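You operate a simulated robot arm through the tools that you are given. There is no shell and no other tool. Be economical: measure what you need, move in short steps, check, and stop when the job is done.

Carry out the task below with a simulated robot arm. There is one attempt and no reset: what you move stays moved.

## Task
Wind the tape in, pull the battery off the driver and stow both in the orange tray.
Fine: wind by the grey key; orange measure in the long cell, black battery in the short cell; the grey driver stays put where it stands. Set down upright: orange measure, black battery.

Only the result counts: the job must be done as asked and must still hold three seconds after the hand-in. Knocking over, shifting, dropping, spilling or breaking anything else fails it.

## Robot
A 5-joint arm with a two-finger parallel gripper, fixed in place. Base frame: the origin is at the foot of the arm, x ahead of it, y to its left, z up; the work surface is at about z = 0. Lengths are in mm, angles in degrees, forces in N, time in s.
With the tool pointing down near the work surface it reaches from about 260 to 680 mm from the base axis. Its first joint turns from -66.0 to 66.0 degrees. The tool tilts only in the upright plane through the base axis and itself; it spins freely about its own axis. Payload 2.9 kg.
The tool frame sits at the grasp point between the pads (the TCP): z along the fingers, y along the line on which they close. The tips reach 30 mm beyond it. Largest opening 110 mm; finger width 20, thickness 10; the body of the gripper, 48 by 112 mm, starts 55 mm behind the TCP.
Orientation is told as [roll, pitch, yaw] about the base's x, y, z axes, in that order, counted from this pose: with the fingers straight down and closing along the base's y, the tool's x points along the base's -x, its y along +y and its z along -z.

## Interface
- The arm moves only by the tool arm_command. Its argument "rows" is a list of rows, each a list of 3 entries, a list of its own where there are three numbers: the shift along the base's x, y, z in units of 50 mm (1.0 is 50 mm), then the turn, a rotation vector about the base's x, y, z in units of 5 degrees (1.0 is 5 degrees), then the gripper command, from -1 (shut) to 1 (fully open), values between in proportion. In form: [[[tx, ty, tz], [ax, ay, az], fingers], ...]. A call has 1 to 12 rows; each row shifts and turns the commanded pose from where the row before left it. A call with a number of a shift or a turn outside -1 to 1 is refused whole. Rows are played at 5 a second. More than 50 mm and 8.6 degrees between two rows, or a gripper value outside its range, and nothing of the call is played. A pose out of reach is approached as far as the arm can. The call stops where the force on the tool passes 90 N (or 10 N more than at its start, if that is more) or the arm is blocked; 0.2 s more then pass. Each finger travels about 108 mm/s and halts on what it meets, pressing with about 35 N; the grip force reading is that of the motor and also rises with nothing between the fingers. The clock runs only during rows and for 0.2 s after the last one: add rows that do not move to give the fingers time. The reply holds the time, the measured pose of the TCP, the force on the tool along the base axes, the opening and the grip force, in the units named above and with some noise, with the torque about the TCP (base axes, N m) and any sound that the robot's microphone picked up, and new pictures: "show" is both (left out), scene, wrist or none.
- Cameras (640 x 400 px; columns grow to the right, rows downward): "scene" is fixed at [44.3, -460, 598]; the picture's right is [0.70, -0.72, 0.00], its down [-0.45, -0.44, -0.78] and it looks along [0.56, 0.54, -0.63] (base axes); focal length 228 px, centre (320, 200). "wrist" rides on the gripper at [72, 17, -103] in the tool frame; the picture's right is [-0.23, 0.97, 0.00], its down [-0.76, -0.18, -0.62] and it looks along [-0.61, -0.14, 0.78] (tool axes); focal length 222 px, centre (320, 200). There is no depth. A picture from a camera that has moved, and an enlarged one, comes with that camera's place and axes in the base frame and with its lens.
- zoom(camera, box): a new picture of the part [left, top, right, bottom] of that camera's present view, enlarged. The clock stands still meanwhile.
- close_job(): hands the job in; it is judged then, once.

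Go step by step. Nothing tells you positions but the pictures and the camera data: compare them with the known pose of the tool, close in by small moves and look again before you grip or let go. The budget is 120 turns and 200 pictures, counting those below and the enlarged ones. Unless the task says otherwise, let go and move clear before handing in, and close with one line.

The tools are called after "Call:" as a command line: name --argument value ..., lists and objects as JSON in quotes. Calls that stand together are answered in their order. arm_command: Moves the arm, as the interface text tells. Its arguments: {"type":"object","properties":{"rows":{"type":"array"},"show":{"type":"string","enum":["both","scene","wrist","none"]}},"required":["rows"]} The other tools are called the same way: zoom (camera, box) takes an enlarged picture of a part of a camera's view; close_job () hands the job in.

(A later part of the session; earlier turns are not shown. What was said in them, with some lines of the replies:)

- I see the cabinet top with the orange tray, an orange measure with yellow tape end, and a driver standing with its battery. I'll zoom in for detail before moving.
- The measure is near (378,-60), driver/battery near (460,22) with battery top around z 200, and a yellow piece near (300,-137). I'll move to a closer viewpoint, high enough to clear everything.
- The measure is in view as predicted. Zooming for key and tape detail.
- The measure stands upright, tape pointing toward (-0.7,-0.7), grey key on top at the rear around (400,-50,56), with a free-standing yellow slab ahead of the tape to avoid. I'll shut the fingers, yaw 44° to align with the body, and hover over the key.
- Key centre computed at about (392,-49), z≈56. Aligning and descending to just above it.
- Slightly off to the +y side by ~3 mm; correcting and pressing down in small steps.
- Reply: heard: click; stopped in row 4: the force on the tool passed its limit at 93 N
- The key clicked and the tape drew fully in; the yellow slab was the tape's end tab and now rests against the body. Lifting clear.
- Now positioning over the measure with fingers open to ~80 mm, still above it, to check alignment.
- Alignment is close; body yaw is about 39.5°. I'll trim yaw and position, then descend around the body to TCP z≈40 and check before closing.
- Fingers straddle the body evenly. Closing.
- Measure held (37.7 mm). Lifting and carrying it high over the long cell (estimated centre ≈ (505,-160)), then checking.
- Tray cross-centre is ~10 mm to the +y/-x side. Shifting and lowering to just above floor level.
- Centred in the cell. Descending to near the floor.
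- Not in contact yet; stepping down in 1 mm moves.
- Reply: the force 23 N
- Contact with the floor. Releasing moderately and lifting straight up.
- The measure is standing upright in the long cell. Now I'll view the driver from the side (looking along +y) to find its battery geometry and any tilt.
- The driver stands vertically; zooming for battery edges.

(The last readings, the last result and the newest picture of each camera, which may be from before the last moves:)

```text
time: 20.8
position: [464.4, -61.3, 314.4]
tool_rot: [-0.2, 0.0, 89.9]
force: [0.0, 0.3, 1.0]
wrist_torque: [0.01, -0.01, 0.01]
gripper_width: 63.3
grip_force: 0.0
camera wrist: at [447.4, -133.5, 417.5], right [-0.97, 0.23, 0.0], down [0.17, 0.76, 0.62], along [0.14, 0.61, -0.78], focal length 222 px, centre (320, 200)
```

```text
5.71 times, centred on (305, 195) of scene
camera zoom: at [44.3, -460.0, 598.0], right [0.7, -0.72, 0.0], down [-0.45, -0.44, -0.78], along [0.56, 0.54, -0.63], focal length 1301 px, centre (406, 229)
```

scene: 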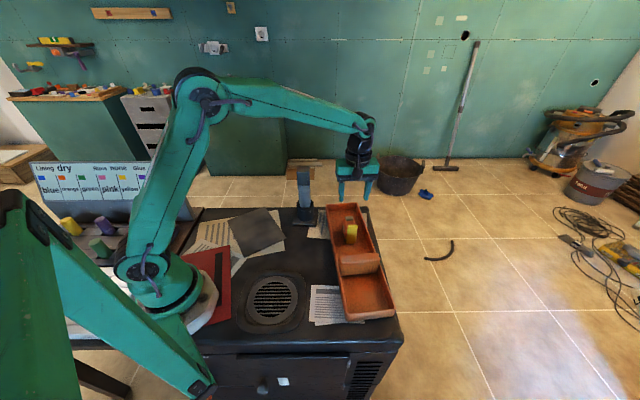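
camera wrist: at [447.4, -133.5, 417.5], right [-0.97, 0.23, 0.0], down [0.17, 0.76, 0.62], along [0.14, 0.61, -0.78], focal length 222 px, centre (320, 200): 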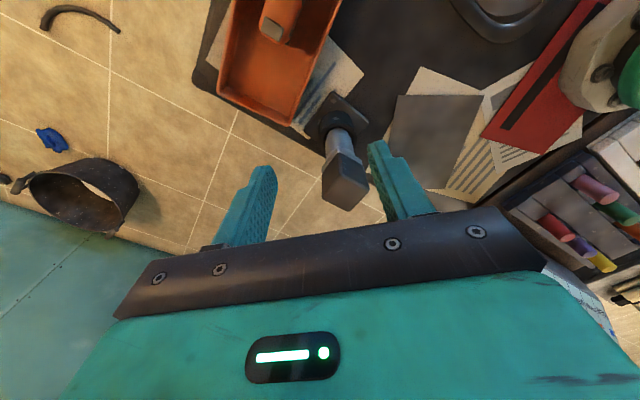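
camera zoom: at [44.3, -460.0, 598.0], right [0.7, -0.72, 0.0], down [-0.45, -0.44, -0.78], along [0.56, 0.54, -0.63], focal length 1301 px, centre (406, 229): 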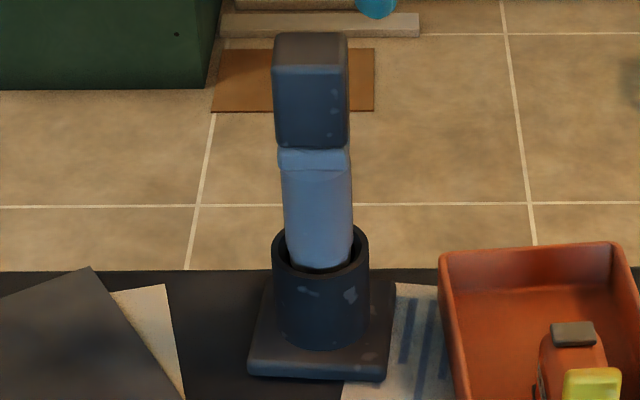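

Battery is a ~37 mm square block, edges at 45°, centre ≈ (453,11), top ≈ 227. Moving above it with yaw 45°.

Call:
arm_command --rows '[[[-0.025, 0.16, 0], [0, 0, -1], 0.45], [[-0.025, 0.16, 0], [0, 0, -1], 0.45], [[-0.025, 0.16, 0], [0, 0, -1], 0.45], [[-0.025, 0.16, 0], [0, 0, -1], 0.45], [[-0.025, 0.16, 0], [0, 0, -1], 0.45], [[-0.025, 0.16, 0], [0, 0, -1], 0.45], [[-0.025, 0.16, 0], [0, 0, -1], 0.45], [[-0.025, 0.16, 0], [0, 0, -1], 0.45], [[-0.025, 0.16, -0.2], [0, 0, -1], 0.45], [[0, 0, -0.4], [0, 0, 0], 0.45], [[0, 0, 0], [0, 0, 0], 0.45]]'

Call:
zoom --camera "wrist" --box '[210, 80, 450, 240]'

Call:
zoom --camera "scene" --box '[270, 130, 340, 230]'

```text
time: 23.2
position: [453.8, 8.6, 286.3]
tool_rot: [-0.2, -0.3, 44.9]
force: [0.2, -0.3, 0.6]
wrist_torque: [-0.02, 0.0, 0.03]
gripper_width: 79.6
grip_force: 0.1
camera wrist: at [389.0, -29.5, 388.4], right [-0.53, 0.85, 0.0], down [0.66, 0.41, 0.63], along [0.53, 0.33, -0.78], focal length 222 px, centre (320, 200)
```

scene: 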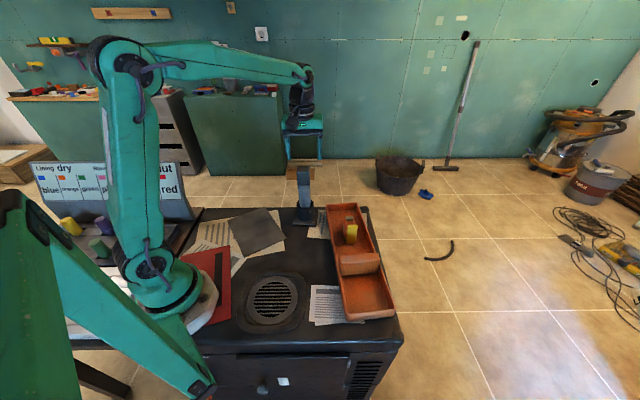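
wrist: 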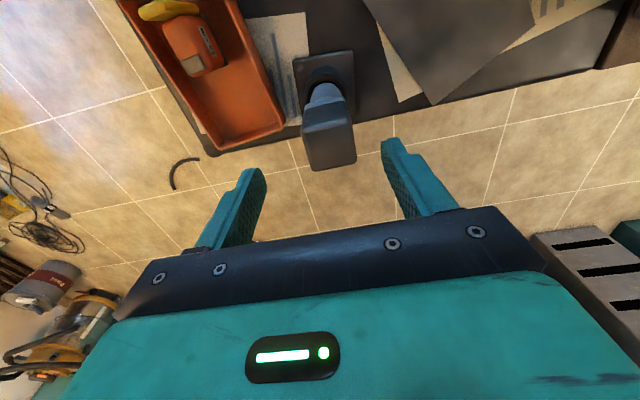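

```text
2.50 times, centred on (330, 160) of wrist
camera zoom: at [389.0, -29.5, 388.4], right [-0.53, 0.85, 0.0], down [0.66, 0.41, 0.63], along [0.53, 0.33, -0.78], focal length 555 px, centre (295, 300)
```

zoom: 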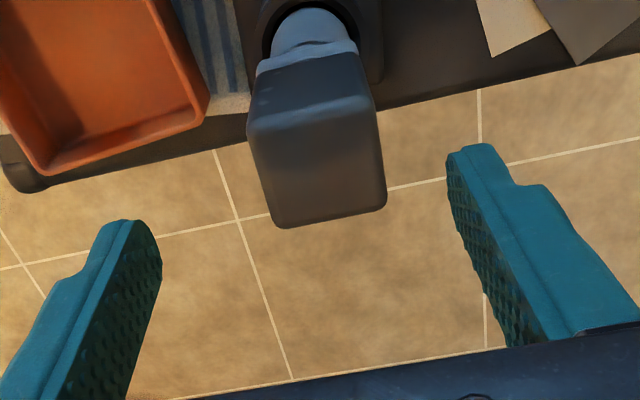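

```text
4.00 times, centred on (305, 180) of scene
camera zoom: at [44.3, -460.0, 598.0], right [0.7, -0.72, 0.0], down [-0.45, -0.44, -0.78], along [0.56, 0.54, -0.63], focal length 911 px, centre (380, 280)
```

zoom: 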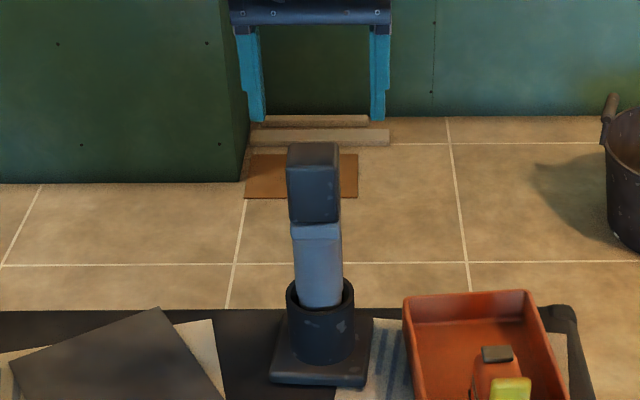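

Estimates agree at about (453,12). Descending around the battery with wide clearance, then checking.

Call:
arm_command --rows '[[[-0.01, 0.07, -0.3], [0, 0, 0], 0.45], [[0, 0, -0.4], [0, 0, 0], 0.45], [[0, 0, -0.4], [0, 0, 0], 0.45], [[0, 0, -0.4], [0, 0, 0], 0.45], [[0, 0, 0], [0, 0, 0], 0.45]]'

Call:
zoom --camera "wrist" --box '[210, 80, 450, 240]'

Call:
zoom --camera "scene" --box '[270, 130, 340, 230]'

```text
time: 24.4
position: [453.5, 11.6, 211.0]
tool_rot: [-0.2, -0.1, 44.9]
force: [0.5, -0.3, -0.2]
wrist_torque: [0.0, 0.0, 0.04]
gripper_width: 79.8
grip_force: 0.1
camera wrist: at [389.1, -26.1, 312.8], right [-0.53, 0.85, 0.0], down [0.66, 0.41, 0.63], along [0.53, 0.33, -0.78], focal length 222 px, centre (320, 200)
```

scene: 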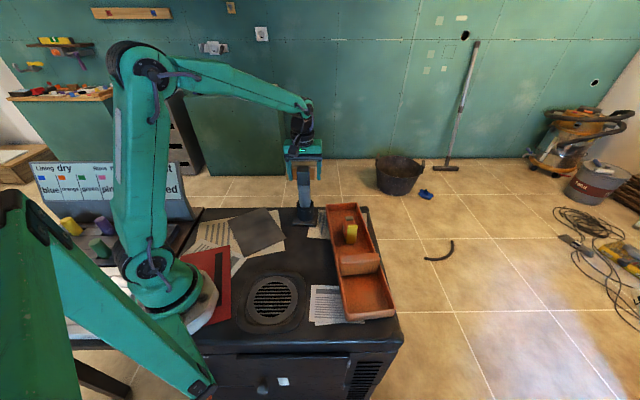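
wrist: 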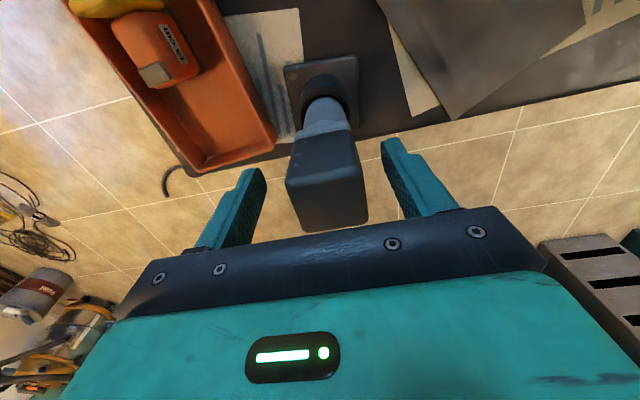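

```text
2.50 times, centred on (330, 160) of wrist
camera zoom: at [389.1, -26.1, 312.8], right [-0.53, 0.85, 0.0], down [0.66, 0.41, 0.63], along [0.53, 0.33, -0.78], focal length 555 px, centre (295, 300)
```

zoom: 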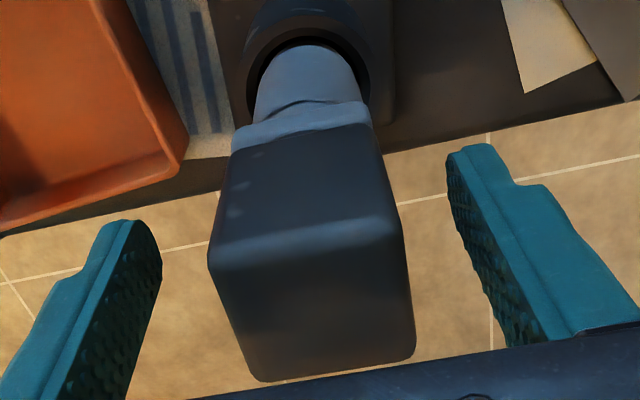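

```text
4.00 times, centred on (305, 180) of scene
camera zoom: at [44.3, -460.0, 598.0], right [0.7, -0.72, 0.0], down [-0.45, -0.44, -0.78], along [0.56, 0.54, -0.63], focal length 911 px, centre (380, 280)
```

zoom: 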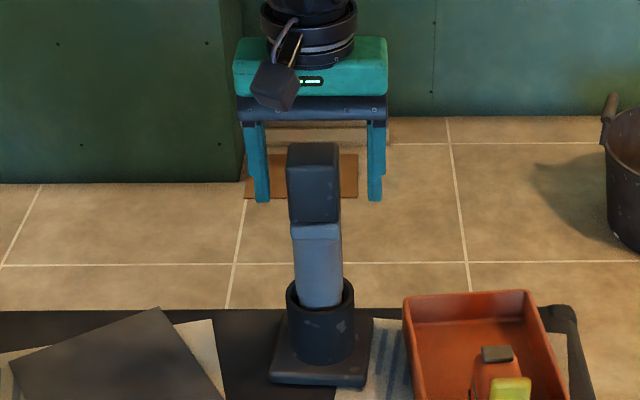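

Battery sits centrally between the fingers. Closing the grip first.

Call:
arm_command --rows '[[[0, 0, 0], [0, 0, 0], -1], [[0, 0, 0], [0, 0, 0], -1], [[0, 0, 0], [0, 0, 0], -1], [[0, 0, 0], [0, 0, 0], -1]]' --show "wrist"

Call:
zoom --camera "wrist" --box '[210, 80, 450, 240]'

```text
time: 25.4
position: [454.5, 12.5, 210.3]
tool_rot: [-0.2, -0.3, 44.9]
force: [-0.4, 0.4, 1.7]
wrist_torque: [0.11, 0.12, -0.01]
gripper_width: 42.3
grip_force: 35.3
camera wrist: at [389.1, -26.1, 313.2], right [-0.53, 0.85, 0.0], down [0.66, 0.41, 0.63], along [0.53, 0.33, -0.78], focal length 222 px, centre (320, 200)
```

wrist: 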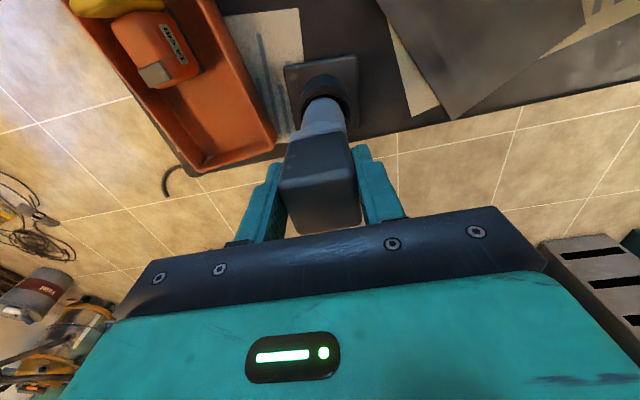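

```text
2.50 times, centred on (330, 160) of wrist
camera zoom: at [389.1, -26.1, 313.2], right [-0.53, 0.85, 0.0], down [0.66, 0.41, 0.63], along [0.53, 0.33, -0.78], focal length 555 px, centre (295, 300)
```

zoom: 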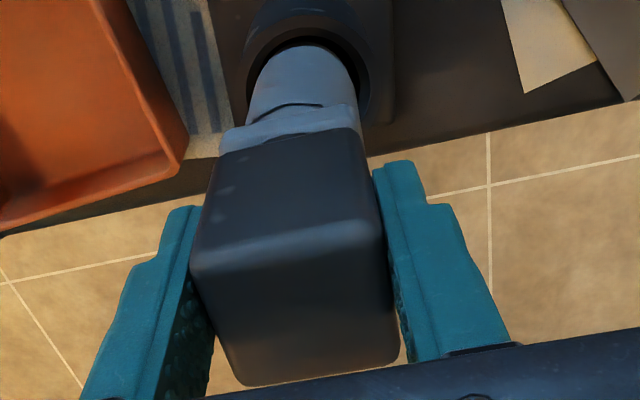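

Gripped at 42 mm. Pulling straight up in small steps.

Call:
arm_command --rows '[[[0, 0, 0.04], [0, 0, 0], -1], [[0, 0, 0.04], [0, 0, 0], -1], [[0, 0, 0.04], [0, 0, 0], -1], [[0, 0, 0.04], [0, 0, 0], -1]]'

Call:
zoom --camera "scene" --box '[270, 130, 340, 230]'

```text
time: 26.4
position: [454.0, 12.9, 218.6]
tool_rot: [-0.1, -0.2, 45.0]
force: [-0.3, -0.1, -1.8]
wrist_torque: [-0.02, -0.01, 0.0]
gripper_width: 42.1
grip_force: 35.1
camera wrist: at [389.8, -25.2, 321.6], right [-0.53, 0.85, 0.0], down [0.66, 0.41, 0.63], along [0.53, 0.33, -0.78], focal length 222 px, centre (320, 200)
```

scene: 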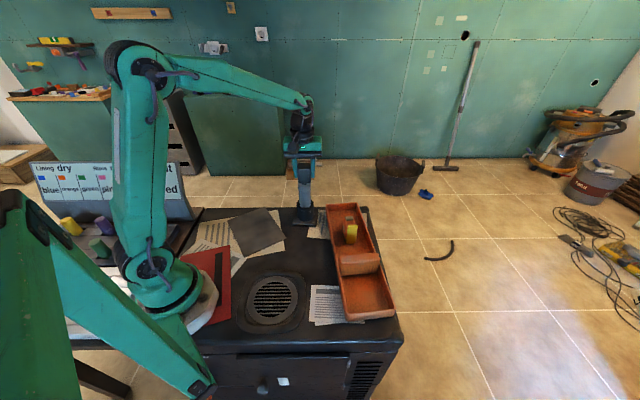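
wrist: 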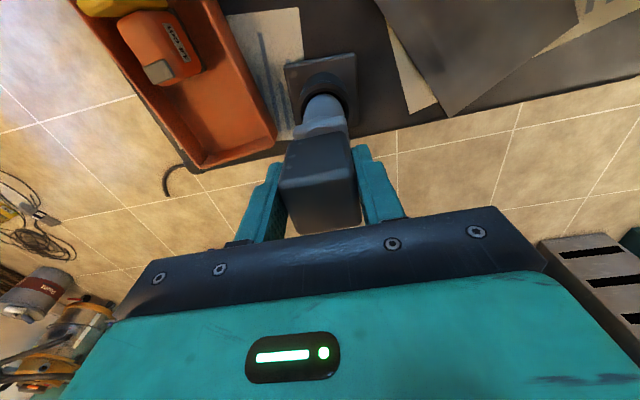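

```text
4.00 times, centred on (305, 180) of scene
camera zoom: at [44.3, -460.0, 598.0], right [0.7, -0.72, 0.0], down [-0.45, -0.44, -0.78], along [0.56, 0.54, -0.63], focal length 911 px, centre (380, 280)
```

zoom: 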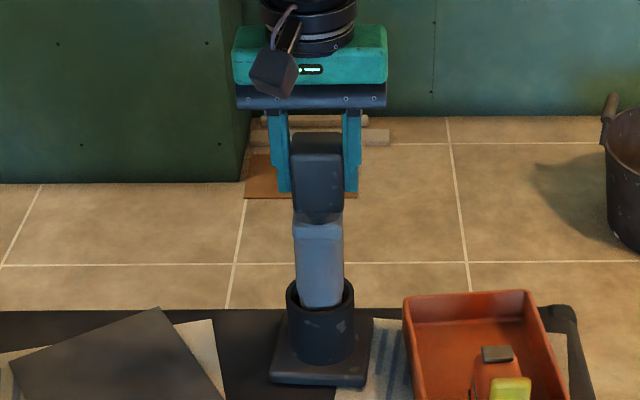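

Force is only about the battery's own weight and the handle seems to stay; continuing up and checking separation.

Call:
arm_command --rows '[[[0, 0, 0.08], [0, 0, 0], -1], [[0, 0, 0.08], [0, 0, 0], -1], [[0, 0, 0.1], [0, 0, 0], -1], [[0, 0, 0.1], [0, 0, 0], -1], [[0, 0, 0.14], [0, 0, 0], -1]]' --show "wrist"

Call:
zoom --camera "scene" --box '[270, 130, 340, 230]'

```text
time: 27.6
position: [453.8, 12.6, 242.7]
tool_rot: [-0.2, -0.2, 44.9]
force: [0.0, 1.1, -2.0]
wrist_torque: [-0.02, 0.02, 0.01]
gripper_width: 41.7
grip_force: 34.5
camera wrist: at [389.4, -25.3, 345.6], right [-0.53, 0.85, 0.0], down [0.66, 0.41, 0.63], along [0.53, 0.33, -0.78], focal length 222 px, centre (320, 200)
```

wrist: 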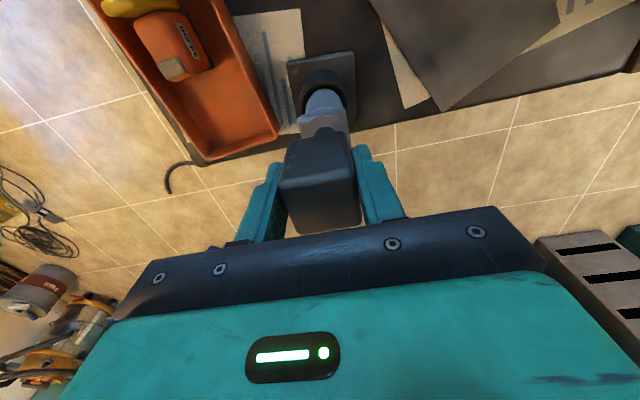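

```text
4.00 times, centred on (305, 180) of scene
camera zoom: at [44.3, -460.0, 598.0], right [0.7, -0.72, 0.0], down [-0.45, -0.44, -0.78], along [0.56, 0.54, -0.63], focal length 911 px, centre (380, 280)
```

zoom: 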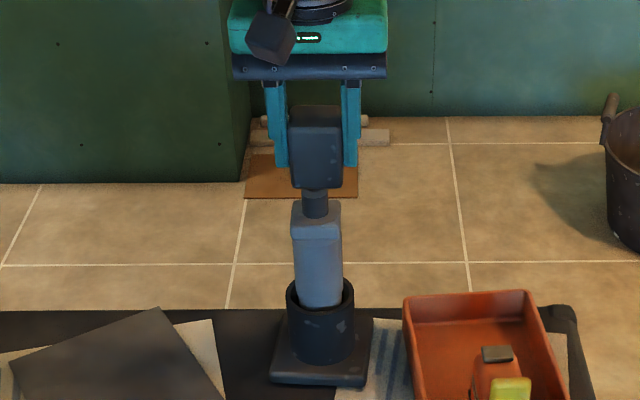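

The battery has a stem; keep lifting straight until it is clear.

Call:
arm_command --rows '[[[0, 0, 0.15], [0, 0, 0], -1], [[0, 0, 0.15], [0, 0, 0], -1], [[0, 0, 0.2], [0, 0, 0], -1], [[0, 0, 0.3], [0, 0, 0], -1], [[0, 0, 0.4], [0, 0, 0], -1], [[0, 0, 0], [0, 0, 0], -1]]'

Call:
zoom --camera "scene" --box '[260, 110, 350, 230]'

```text
time: 29.0
position: [454.4, 12.8, 303.4]
tool_rot: [-0.2, -0.2, 45.0]
force: [-0.5, 0.1, -2.2]
wrist_torque: [0.0, 0.05, 0.02]
gripper_width: 42.0
grip_force: 34.9
camera wrist: at [389.1, -26.0, 406.0], right [-0.53, 0.85, 0.0], down [0.66, 0.41, 0.63], along [0.53, 0.33, -0.78], focal length 222 px, centre (320, 200)
```

scene: 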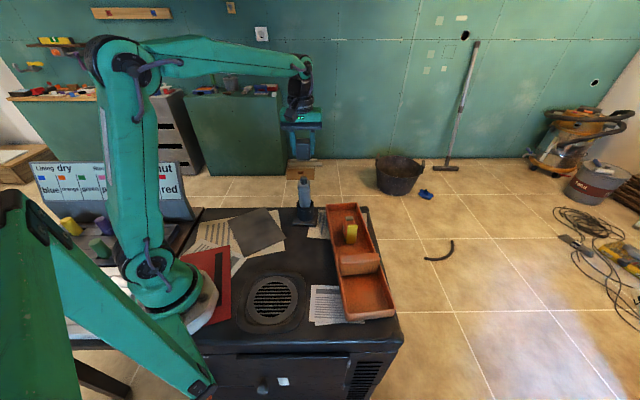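
wrist: 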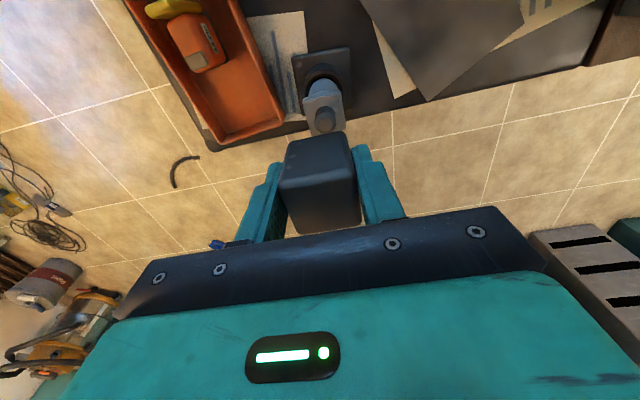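

```text
3.33 times, centred on (305, 170) of scene
camera zoom: at [44.3, -460.0, 598.0], right [0.7, -0.72, 0.0], down [-0.45, -0.44, -0.78], along [0.56, 0.54, -0.63], focal length 759 px, centre (370, 300)
```

zoom: 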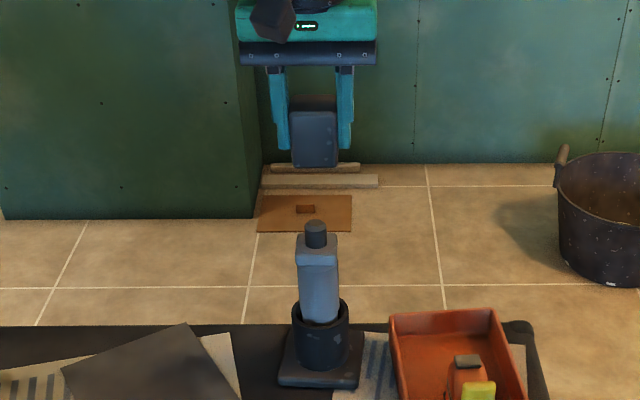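

The battery is off and the post stays with the driver, which stands unmoved. Carrying the battery at this height to over the short cell (≈ (358,-313)).

Call:
arm_command --rows '[[[-0.21, -0.72, 0], [0, 0, 0.1], -1], [[-0.21, -0.72, 0], [0, 0, 0.1], -1], [[-0.21, -0.72, 0], [0, 0, 0.1], -1], [[-0.21, -0.72, 0], [0, 0, 0.1], -1], [[-0.21, -0.72, 0], [0, 0, 0.1], -1], [[-0.21, -0.72, 0], [0, 0, 0.1], -1], [[-0.21, -0.72, 0], [0, 0, 0.1], -1], [[-0.21, -0.72, 0], [0, 0, 0.1], -1], [[-0.21, -0.72, 0], [0, 0, 0], -1], [[0, 0, -0.7], [0, 0, 0], -1], [[0, 0, -0.8], [0, 0, 0], -1], [[0, 0, 0], [0, 0, 0], -1]]'

Call:
zoom --camera "scene" --box '[290, 160, 420, 340]'

```text
time: 31.6
position: [358.4, -310.8, 230.1]
tool_rot: [-0.3, -0.1, 48.9]
force: [-0.7, 0.4, -2.2]
wrist_torque: [0.0, -0.01, 0.02]
gripper_width: 41.6
grip_force: 35.6
camera wrist: at [297.1, -352.8, 332.4], right [-0.59, 0.81, 0.0], down [0.63, 0.46, 0.62], along [0.51, 0.36, -0.78], focal length 222 px, centre (320, 200)
```

scene: 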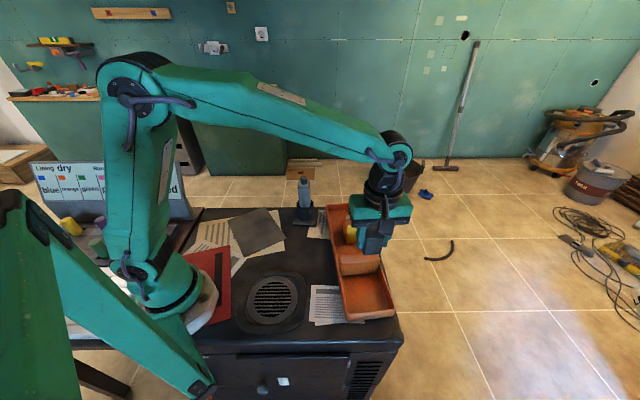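
wrist: 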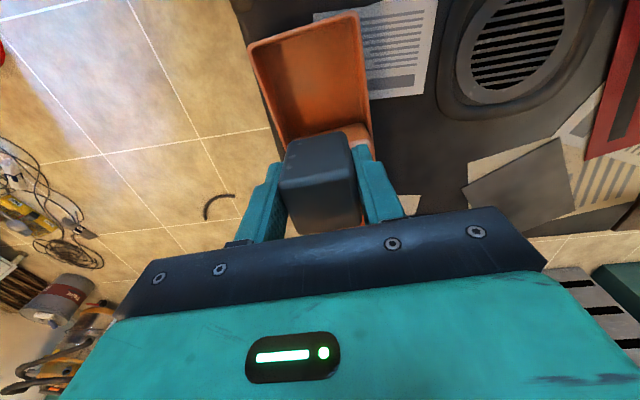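

```text
2.22 times, centred on (355, 250) of scene
camera zoom: at [44.3, -460.0, 598.0], right [0.7, -0.72, 0.0], down [-0.45, -0.44, -0.78], along [0.56, 0.54, -0.63], focal length 506 px, centre (242, 89)
```

zoom: 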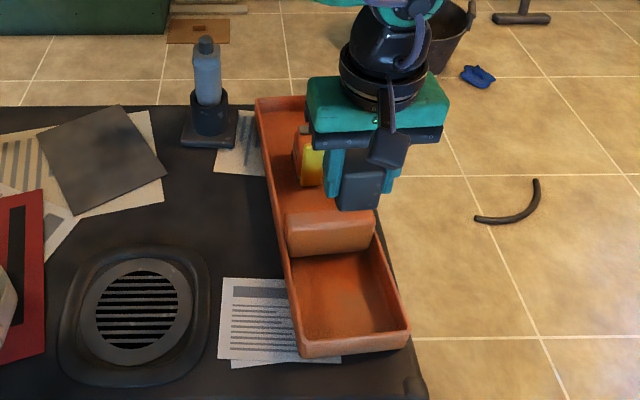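

Aligned with the short cell; small trim and descending.

Call:
arm_command --rows '[[[-0.05, -0.12, -0.6], [0, 0, 0], -1], [[0, 0, -0.8], [0, 0, 0], -1], [[0, 0, -0.8], [0, 0, 0], -1], [[0, 0, -0.3], [0, 0, 0], -1], [[0, 0, 0], [0, 0, 0], -1]]'

Call:
zoom --camera "scene" --box '[310, 190, 420, 340]'

```text
time: 32.8
position: [356.8, -318.7, 102.0]
tool_rot: [-0.2, 0.1, 48.9]
force: [-0.5, -0.1, -2.4]
wrist_torque: [0.0, 0.01, 0.0]
gripper_width: 41.5
grip_force: 35.1
camera wrist: at [296.5, -360.9, 204.0], right [-0.59, 0.81, 0.0], down [0.63, 0.46, 0.62], along [0.51, 0.36, -0.78], focal length 222 px, centre (320, 200)
```

scene: 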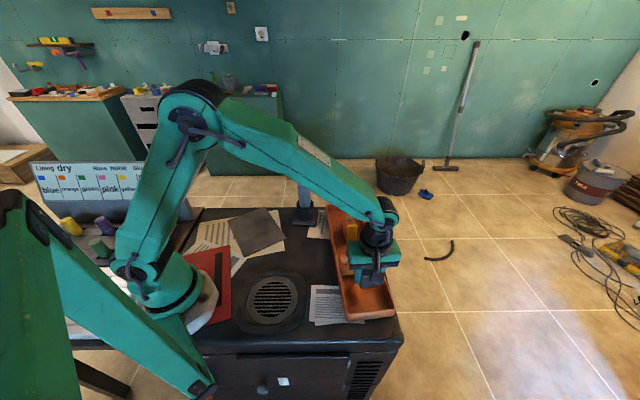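
wrist: 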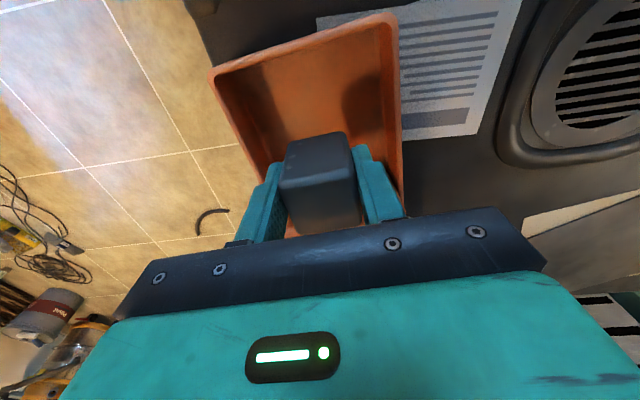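

```text
2.67 times, centred on (365, 265) of scene
camera zoom: at [44.3, -460.0, 598.0], right [0.7, -0.72, 0.0], down [-0.45, -0.44, -0.78], along [0.56, 0.54, -0.63], focal length 607 px, centre (200, 27)
```

zoom: 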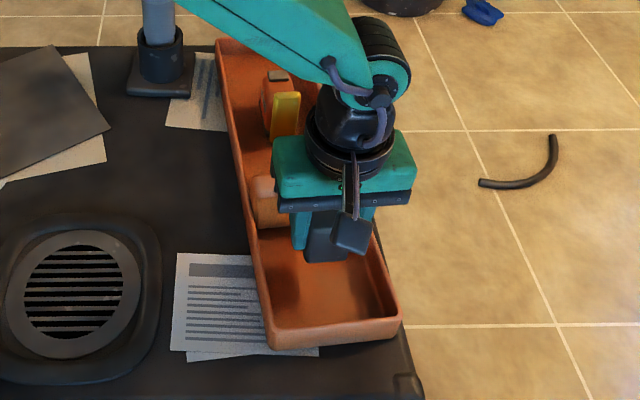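

Well inside the cell. Lowering to near the floor, then in fine steps.

Call:
arm_command --rows '[[[0, 0, -0.5], [0, 0, 0], -1], [[0, 0, -0.3], [0, 0, 0], -1], [[0, 0, -0.04], [0, 0, 0], -1], [[0, 0, -0.04], [0, 0, 0], -1], [[0, 0, -0.04], [0, 0, 0], -1], [[0, 0, 0], [0, 0, 0], -1]]' --show "none"

```text
time: 34.2
position: [357.5, -318.2, 55.8]
tool_rot: [-0.2, 0.0, 49.0]
force: [0.7, 0.0, -1.5]
wrist_torque: [-0.03, -0.01, 0.01]
gripper_width: 41.7
grip_force: 35.3
```

Call:
arm_command --rows '[[[0, 0, -0.04], [0, 0, 0], -1], [[0, 0, -0.04], [0, 0, 0], -1], [[0, 0, 0], [0, 0, 0], -1]]' --show "scene"

Call:
zoom --camera "scene" --box '[330, 230, 410, 330]'

```text
time: 35.0
position: [357.6, -316.8, 52.1]
tool_rot: [-0.2, 0.0, 48.9]
force: [0.6, -0.1, -1.4]
wrist_torque: [-0.02, 0.01, 0.01]
gripper_width: 41.5
grip_force: 35.1
```

scene: 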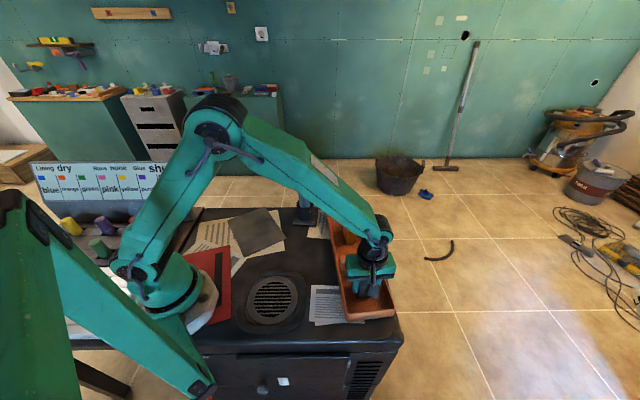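

```text
4.00 times, centred on (370, 280) of scene
camera zoom: at [44.3, -460.0, 598.0], right [0.7, -0.72, 0.0], down [-0.45, -0.44, -0.78], along [0.56, 0.54, -0.63], focal length 911 px, centre (120, -120)
```

zoom: 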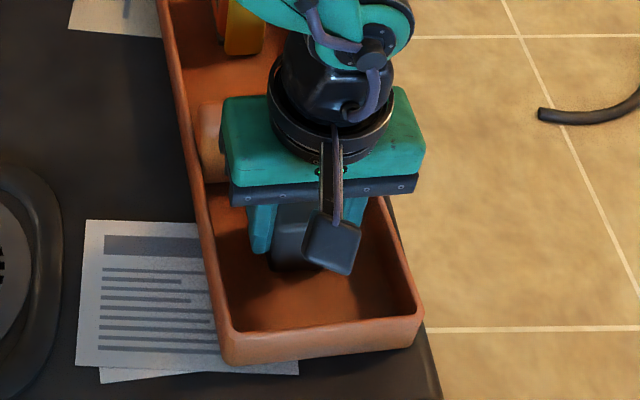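

Call:
arm_command --rows '[[[0, 0, -0.03], [0, 0, 0], -1], [[0, 0, -0.03], [0, 0, 0], -1], [[0, 0, 0], [0, 0, 0], -1]]' --show "none"

Call:
arm_command --rows '[[[0, 0, -0.02], [0, 0, 0], -1], [[0, 0, -0.01], [0, 0, 0], -1], [[0, 0, 0], [0, 0, 0], -1]]' --show "none"

```text
time: 35.8
position: [357.9, -317.8, 49.9]
tool_rot: [-0.2, 0.0, 48.8]
force: [-3.4, 1.6, 9.5]
wrist_torque: [0.42, 0.14, 0.09]
gripper_width: 41.8
grip_force: 35.3
```

```text
time: 36.6
position: [358.7, -317.7, 49.9]
tool_rot: [-0.5, -0.1, 48.9]
force: [-0.2, 0.8, 27.3]
wrist_torque: [0.57, 0.26, 0.0]
gripper_width: 41.9
grip_force: 34.4
```

On the floor of the short cell. Releasing moderately and lifting straight up, clear.

Call:
arm_command --rows '[[[0, 0, 0.03], [0, 0, 0], 0.2], [[0, 0, 0], [0, 0, 0], 0.2], [[0, 0, 0.5], [0, 0, 0], 0.2], [[0, 0, 0.9], [0, 0, 0], 0.2], [[0, 0, 0.9], [0, 0, 0], 0.2], [[0, 0, 0.9], [0, 0, 0], 0.2], [[0, 0, 0.6], [0, 0, 0], 0.2], [[-0.6, 0.6, 0], [0, 0, 0], 0.2], [[-0.6, 0.6, 0], [0, 0, 0], 0.2], [[0, 0, 0], [0, 0, 0], 0.2]]'

Call:
zoom --camera "scene" --box '[270, 160, 420, 340]'

Call:
zoom --camera "scene" --box '[320, 195, 400, 325]'

```text
time: 38.8
position: [297.7, -259.0, 239.2]
tool_rot: [-0.2, 0.0, 48.8]
force: [-0.1, -0.7, -0.9]
wrist_torque: [0.0, 0.0, 0.0]
gripper_width: 66.3
grip_force: 0.1
camera wrist: at [236.8, -302.0, 342.7], right [-0.58, 0.81, 0.0], down [0.63, 0.46, 0.62], along [0.51, 0.36, -0.78], focal length 222 px, centre (320, 200)
```

scene: 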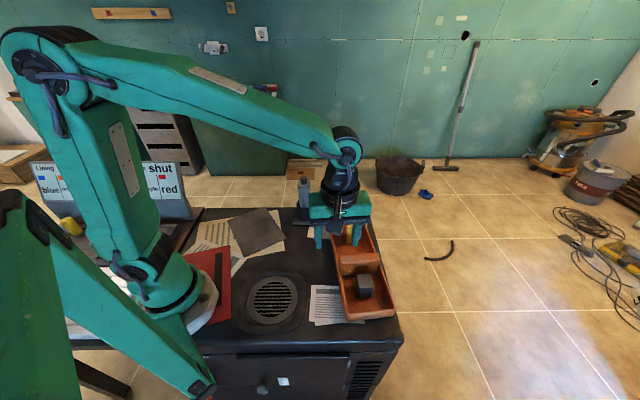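
wrist: 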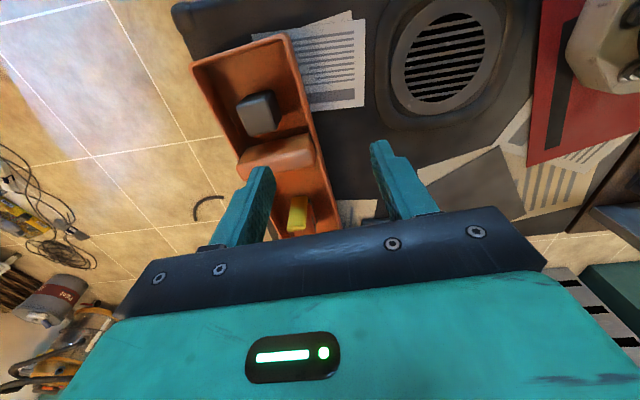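

```text
2.22 times, centred on (345, 250) of scene
camera zoom: at [44.3, -460.0, 598.0], right [0.7, -0.72, 0.0], down [-0.45, -0.44, -0.78], along [0.56, 0.54, -0.63], focal length 506 px, centre (264, 89)
```

zoom: 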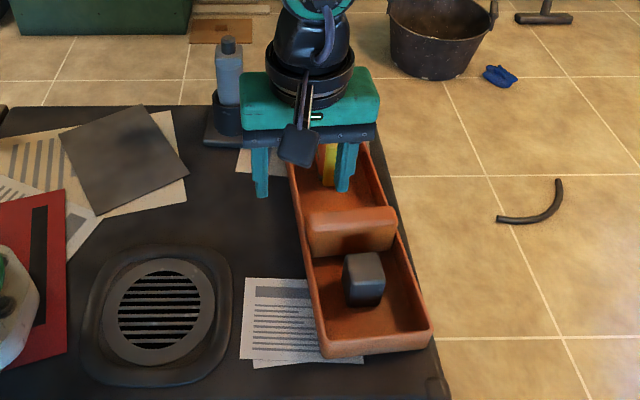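

```text
3.08 times, centred on (360, 260) of scene
camera zoom: at [44.3, -460.0, 598.0], right [0.7, -0.72, 0.0], down [-0.45, -0.44, -0.78], along [0.56, 0.54, -0.63], focal length 700 px, centre (197, 15)
```

zoom: 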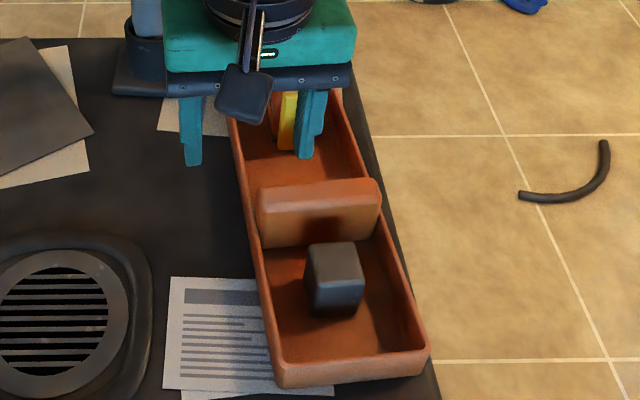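

The battery stands upright in the short cell, the measure upright and wound in the long cell, the driver still in its holder, and the arm is clear. Handing in.

Call:
close_job

```text
The job is handed in.
```

I wound the tape in with the grey key, stood the orange measure upright in the long cell and the black battery upright in the short cell, and left the driver standing in its holder.
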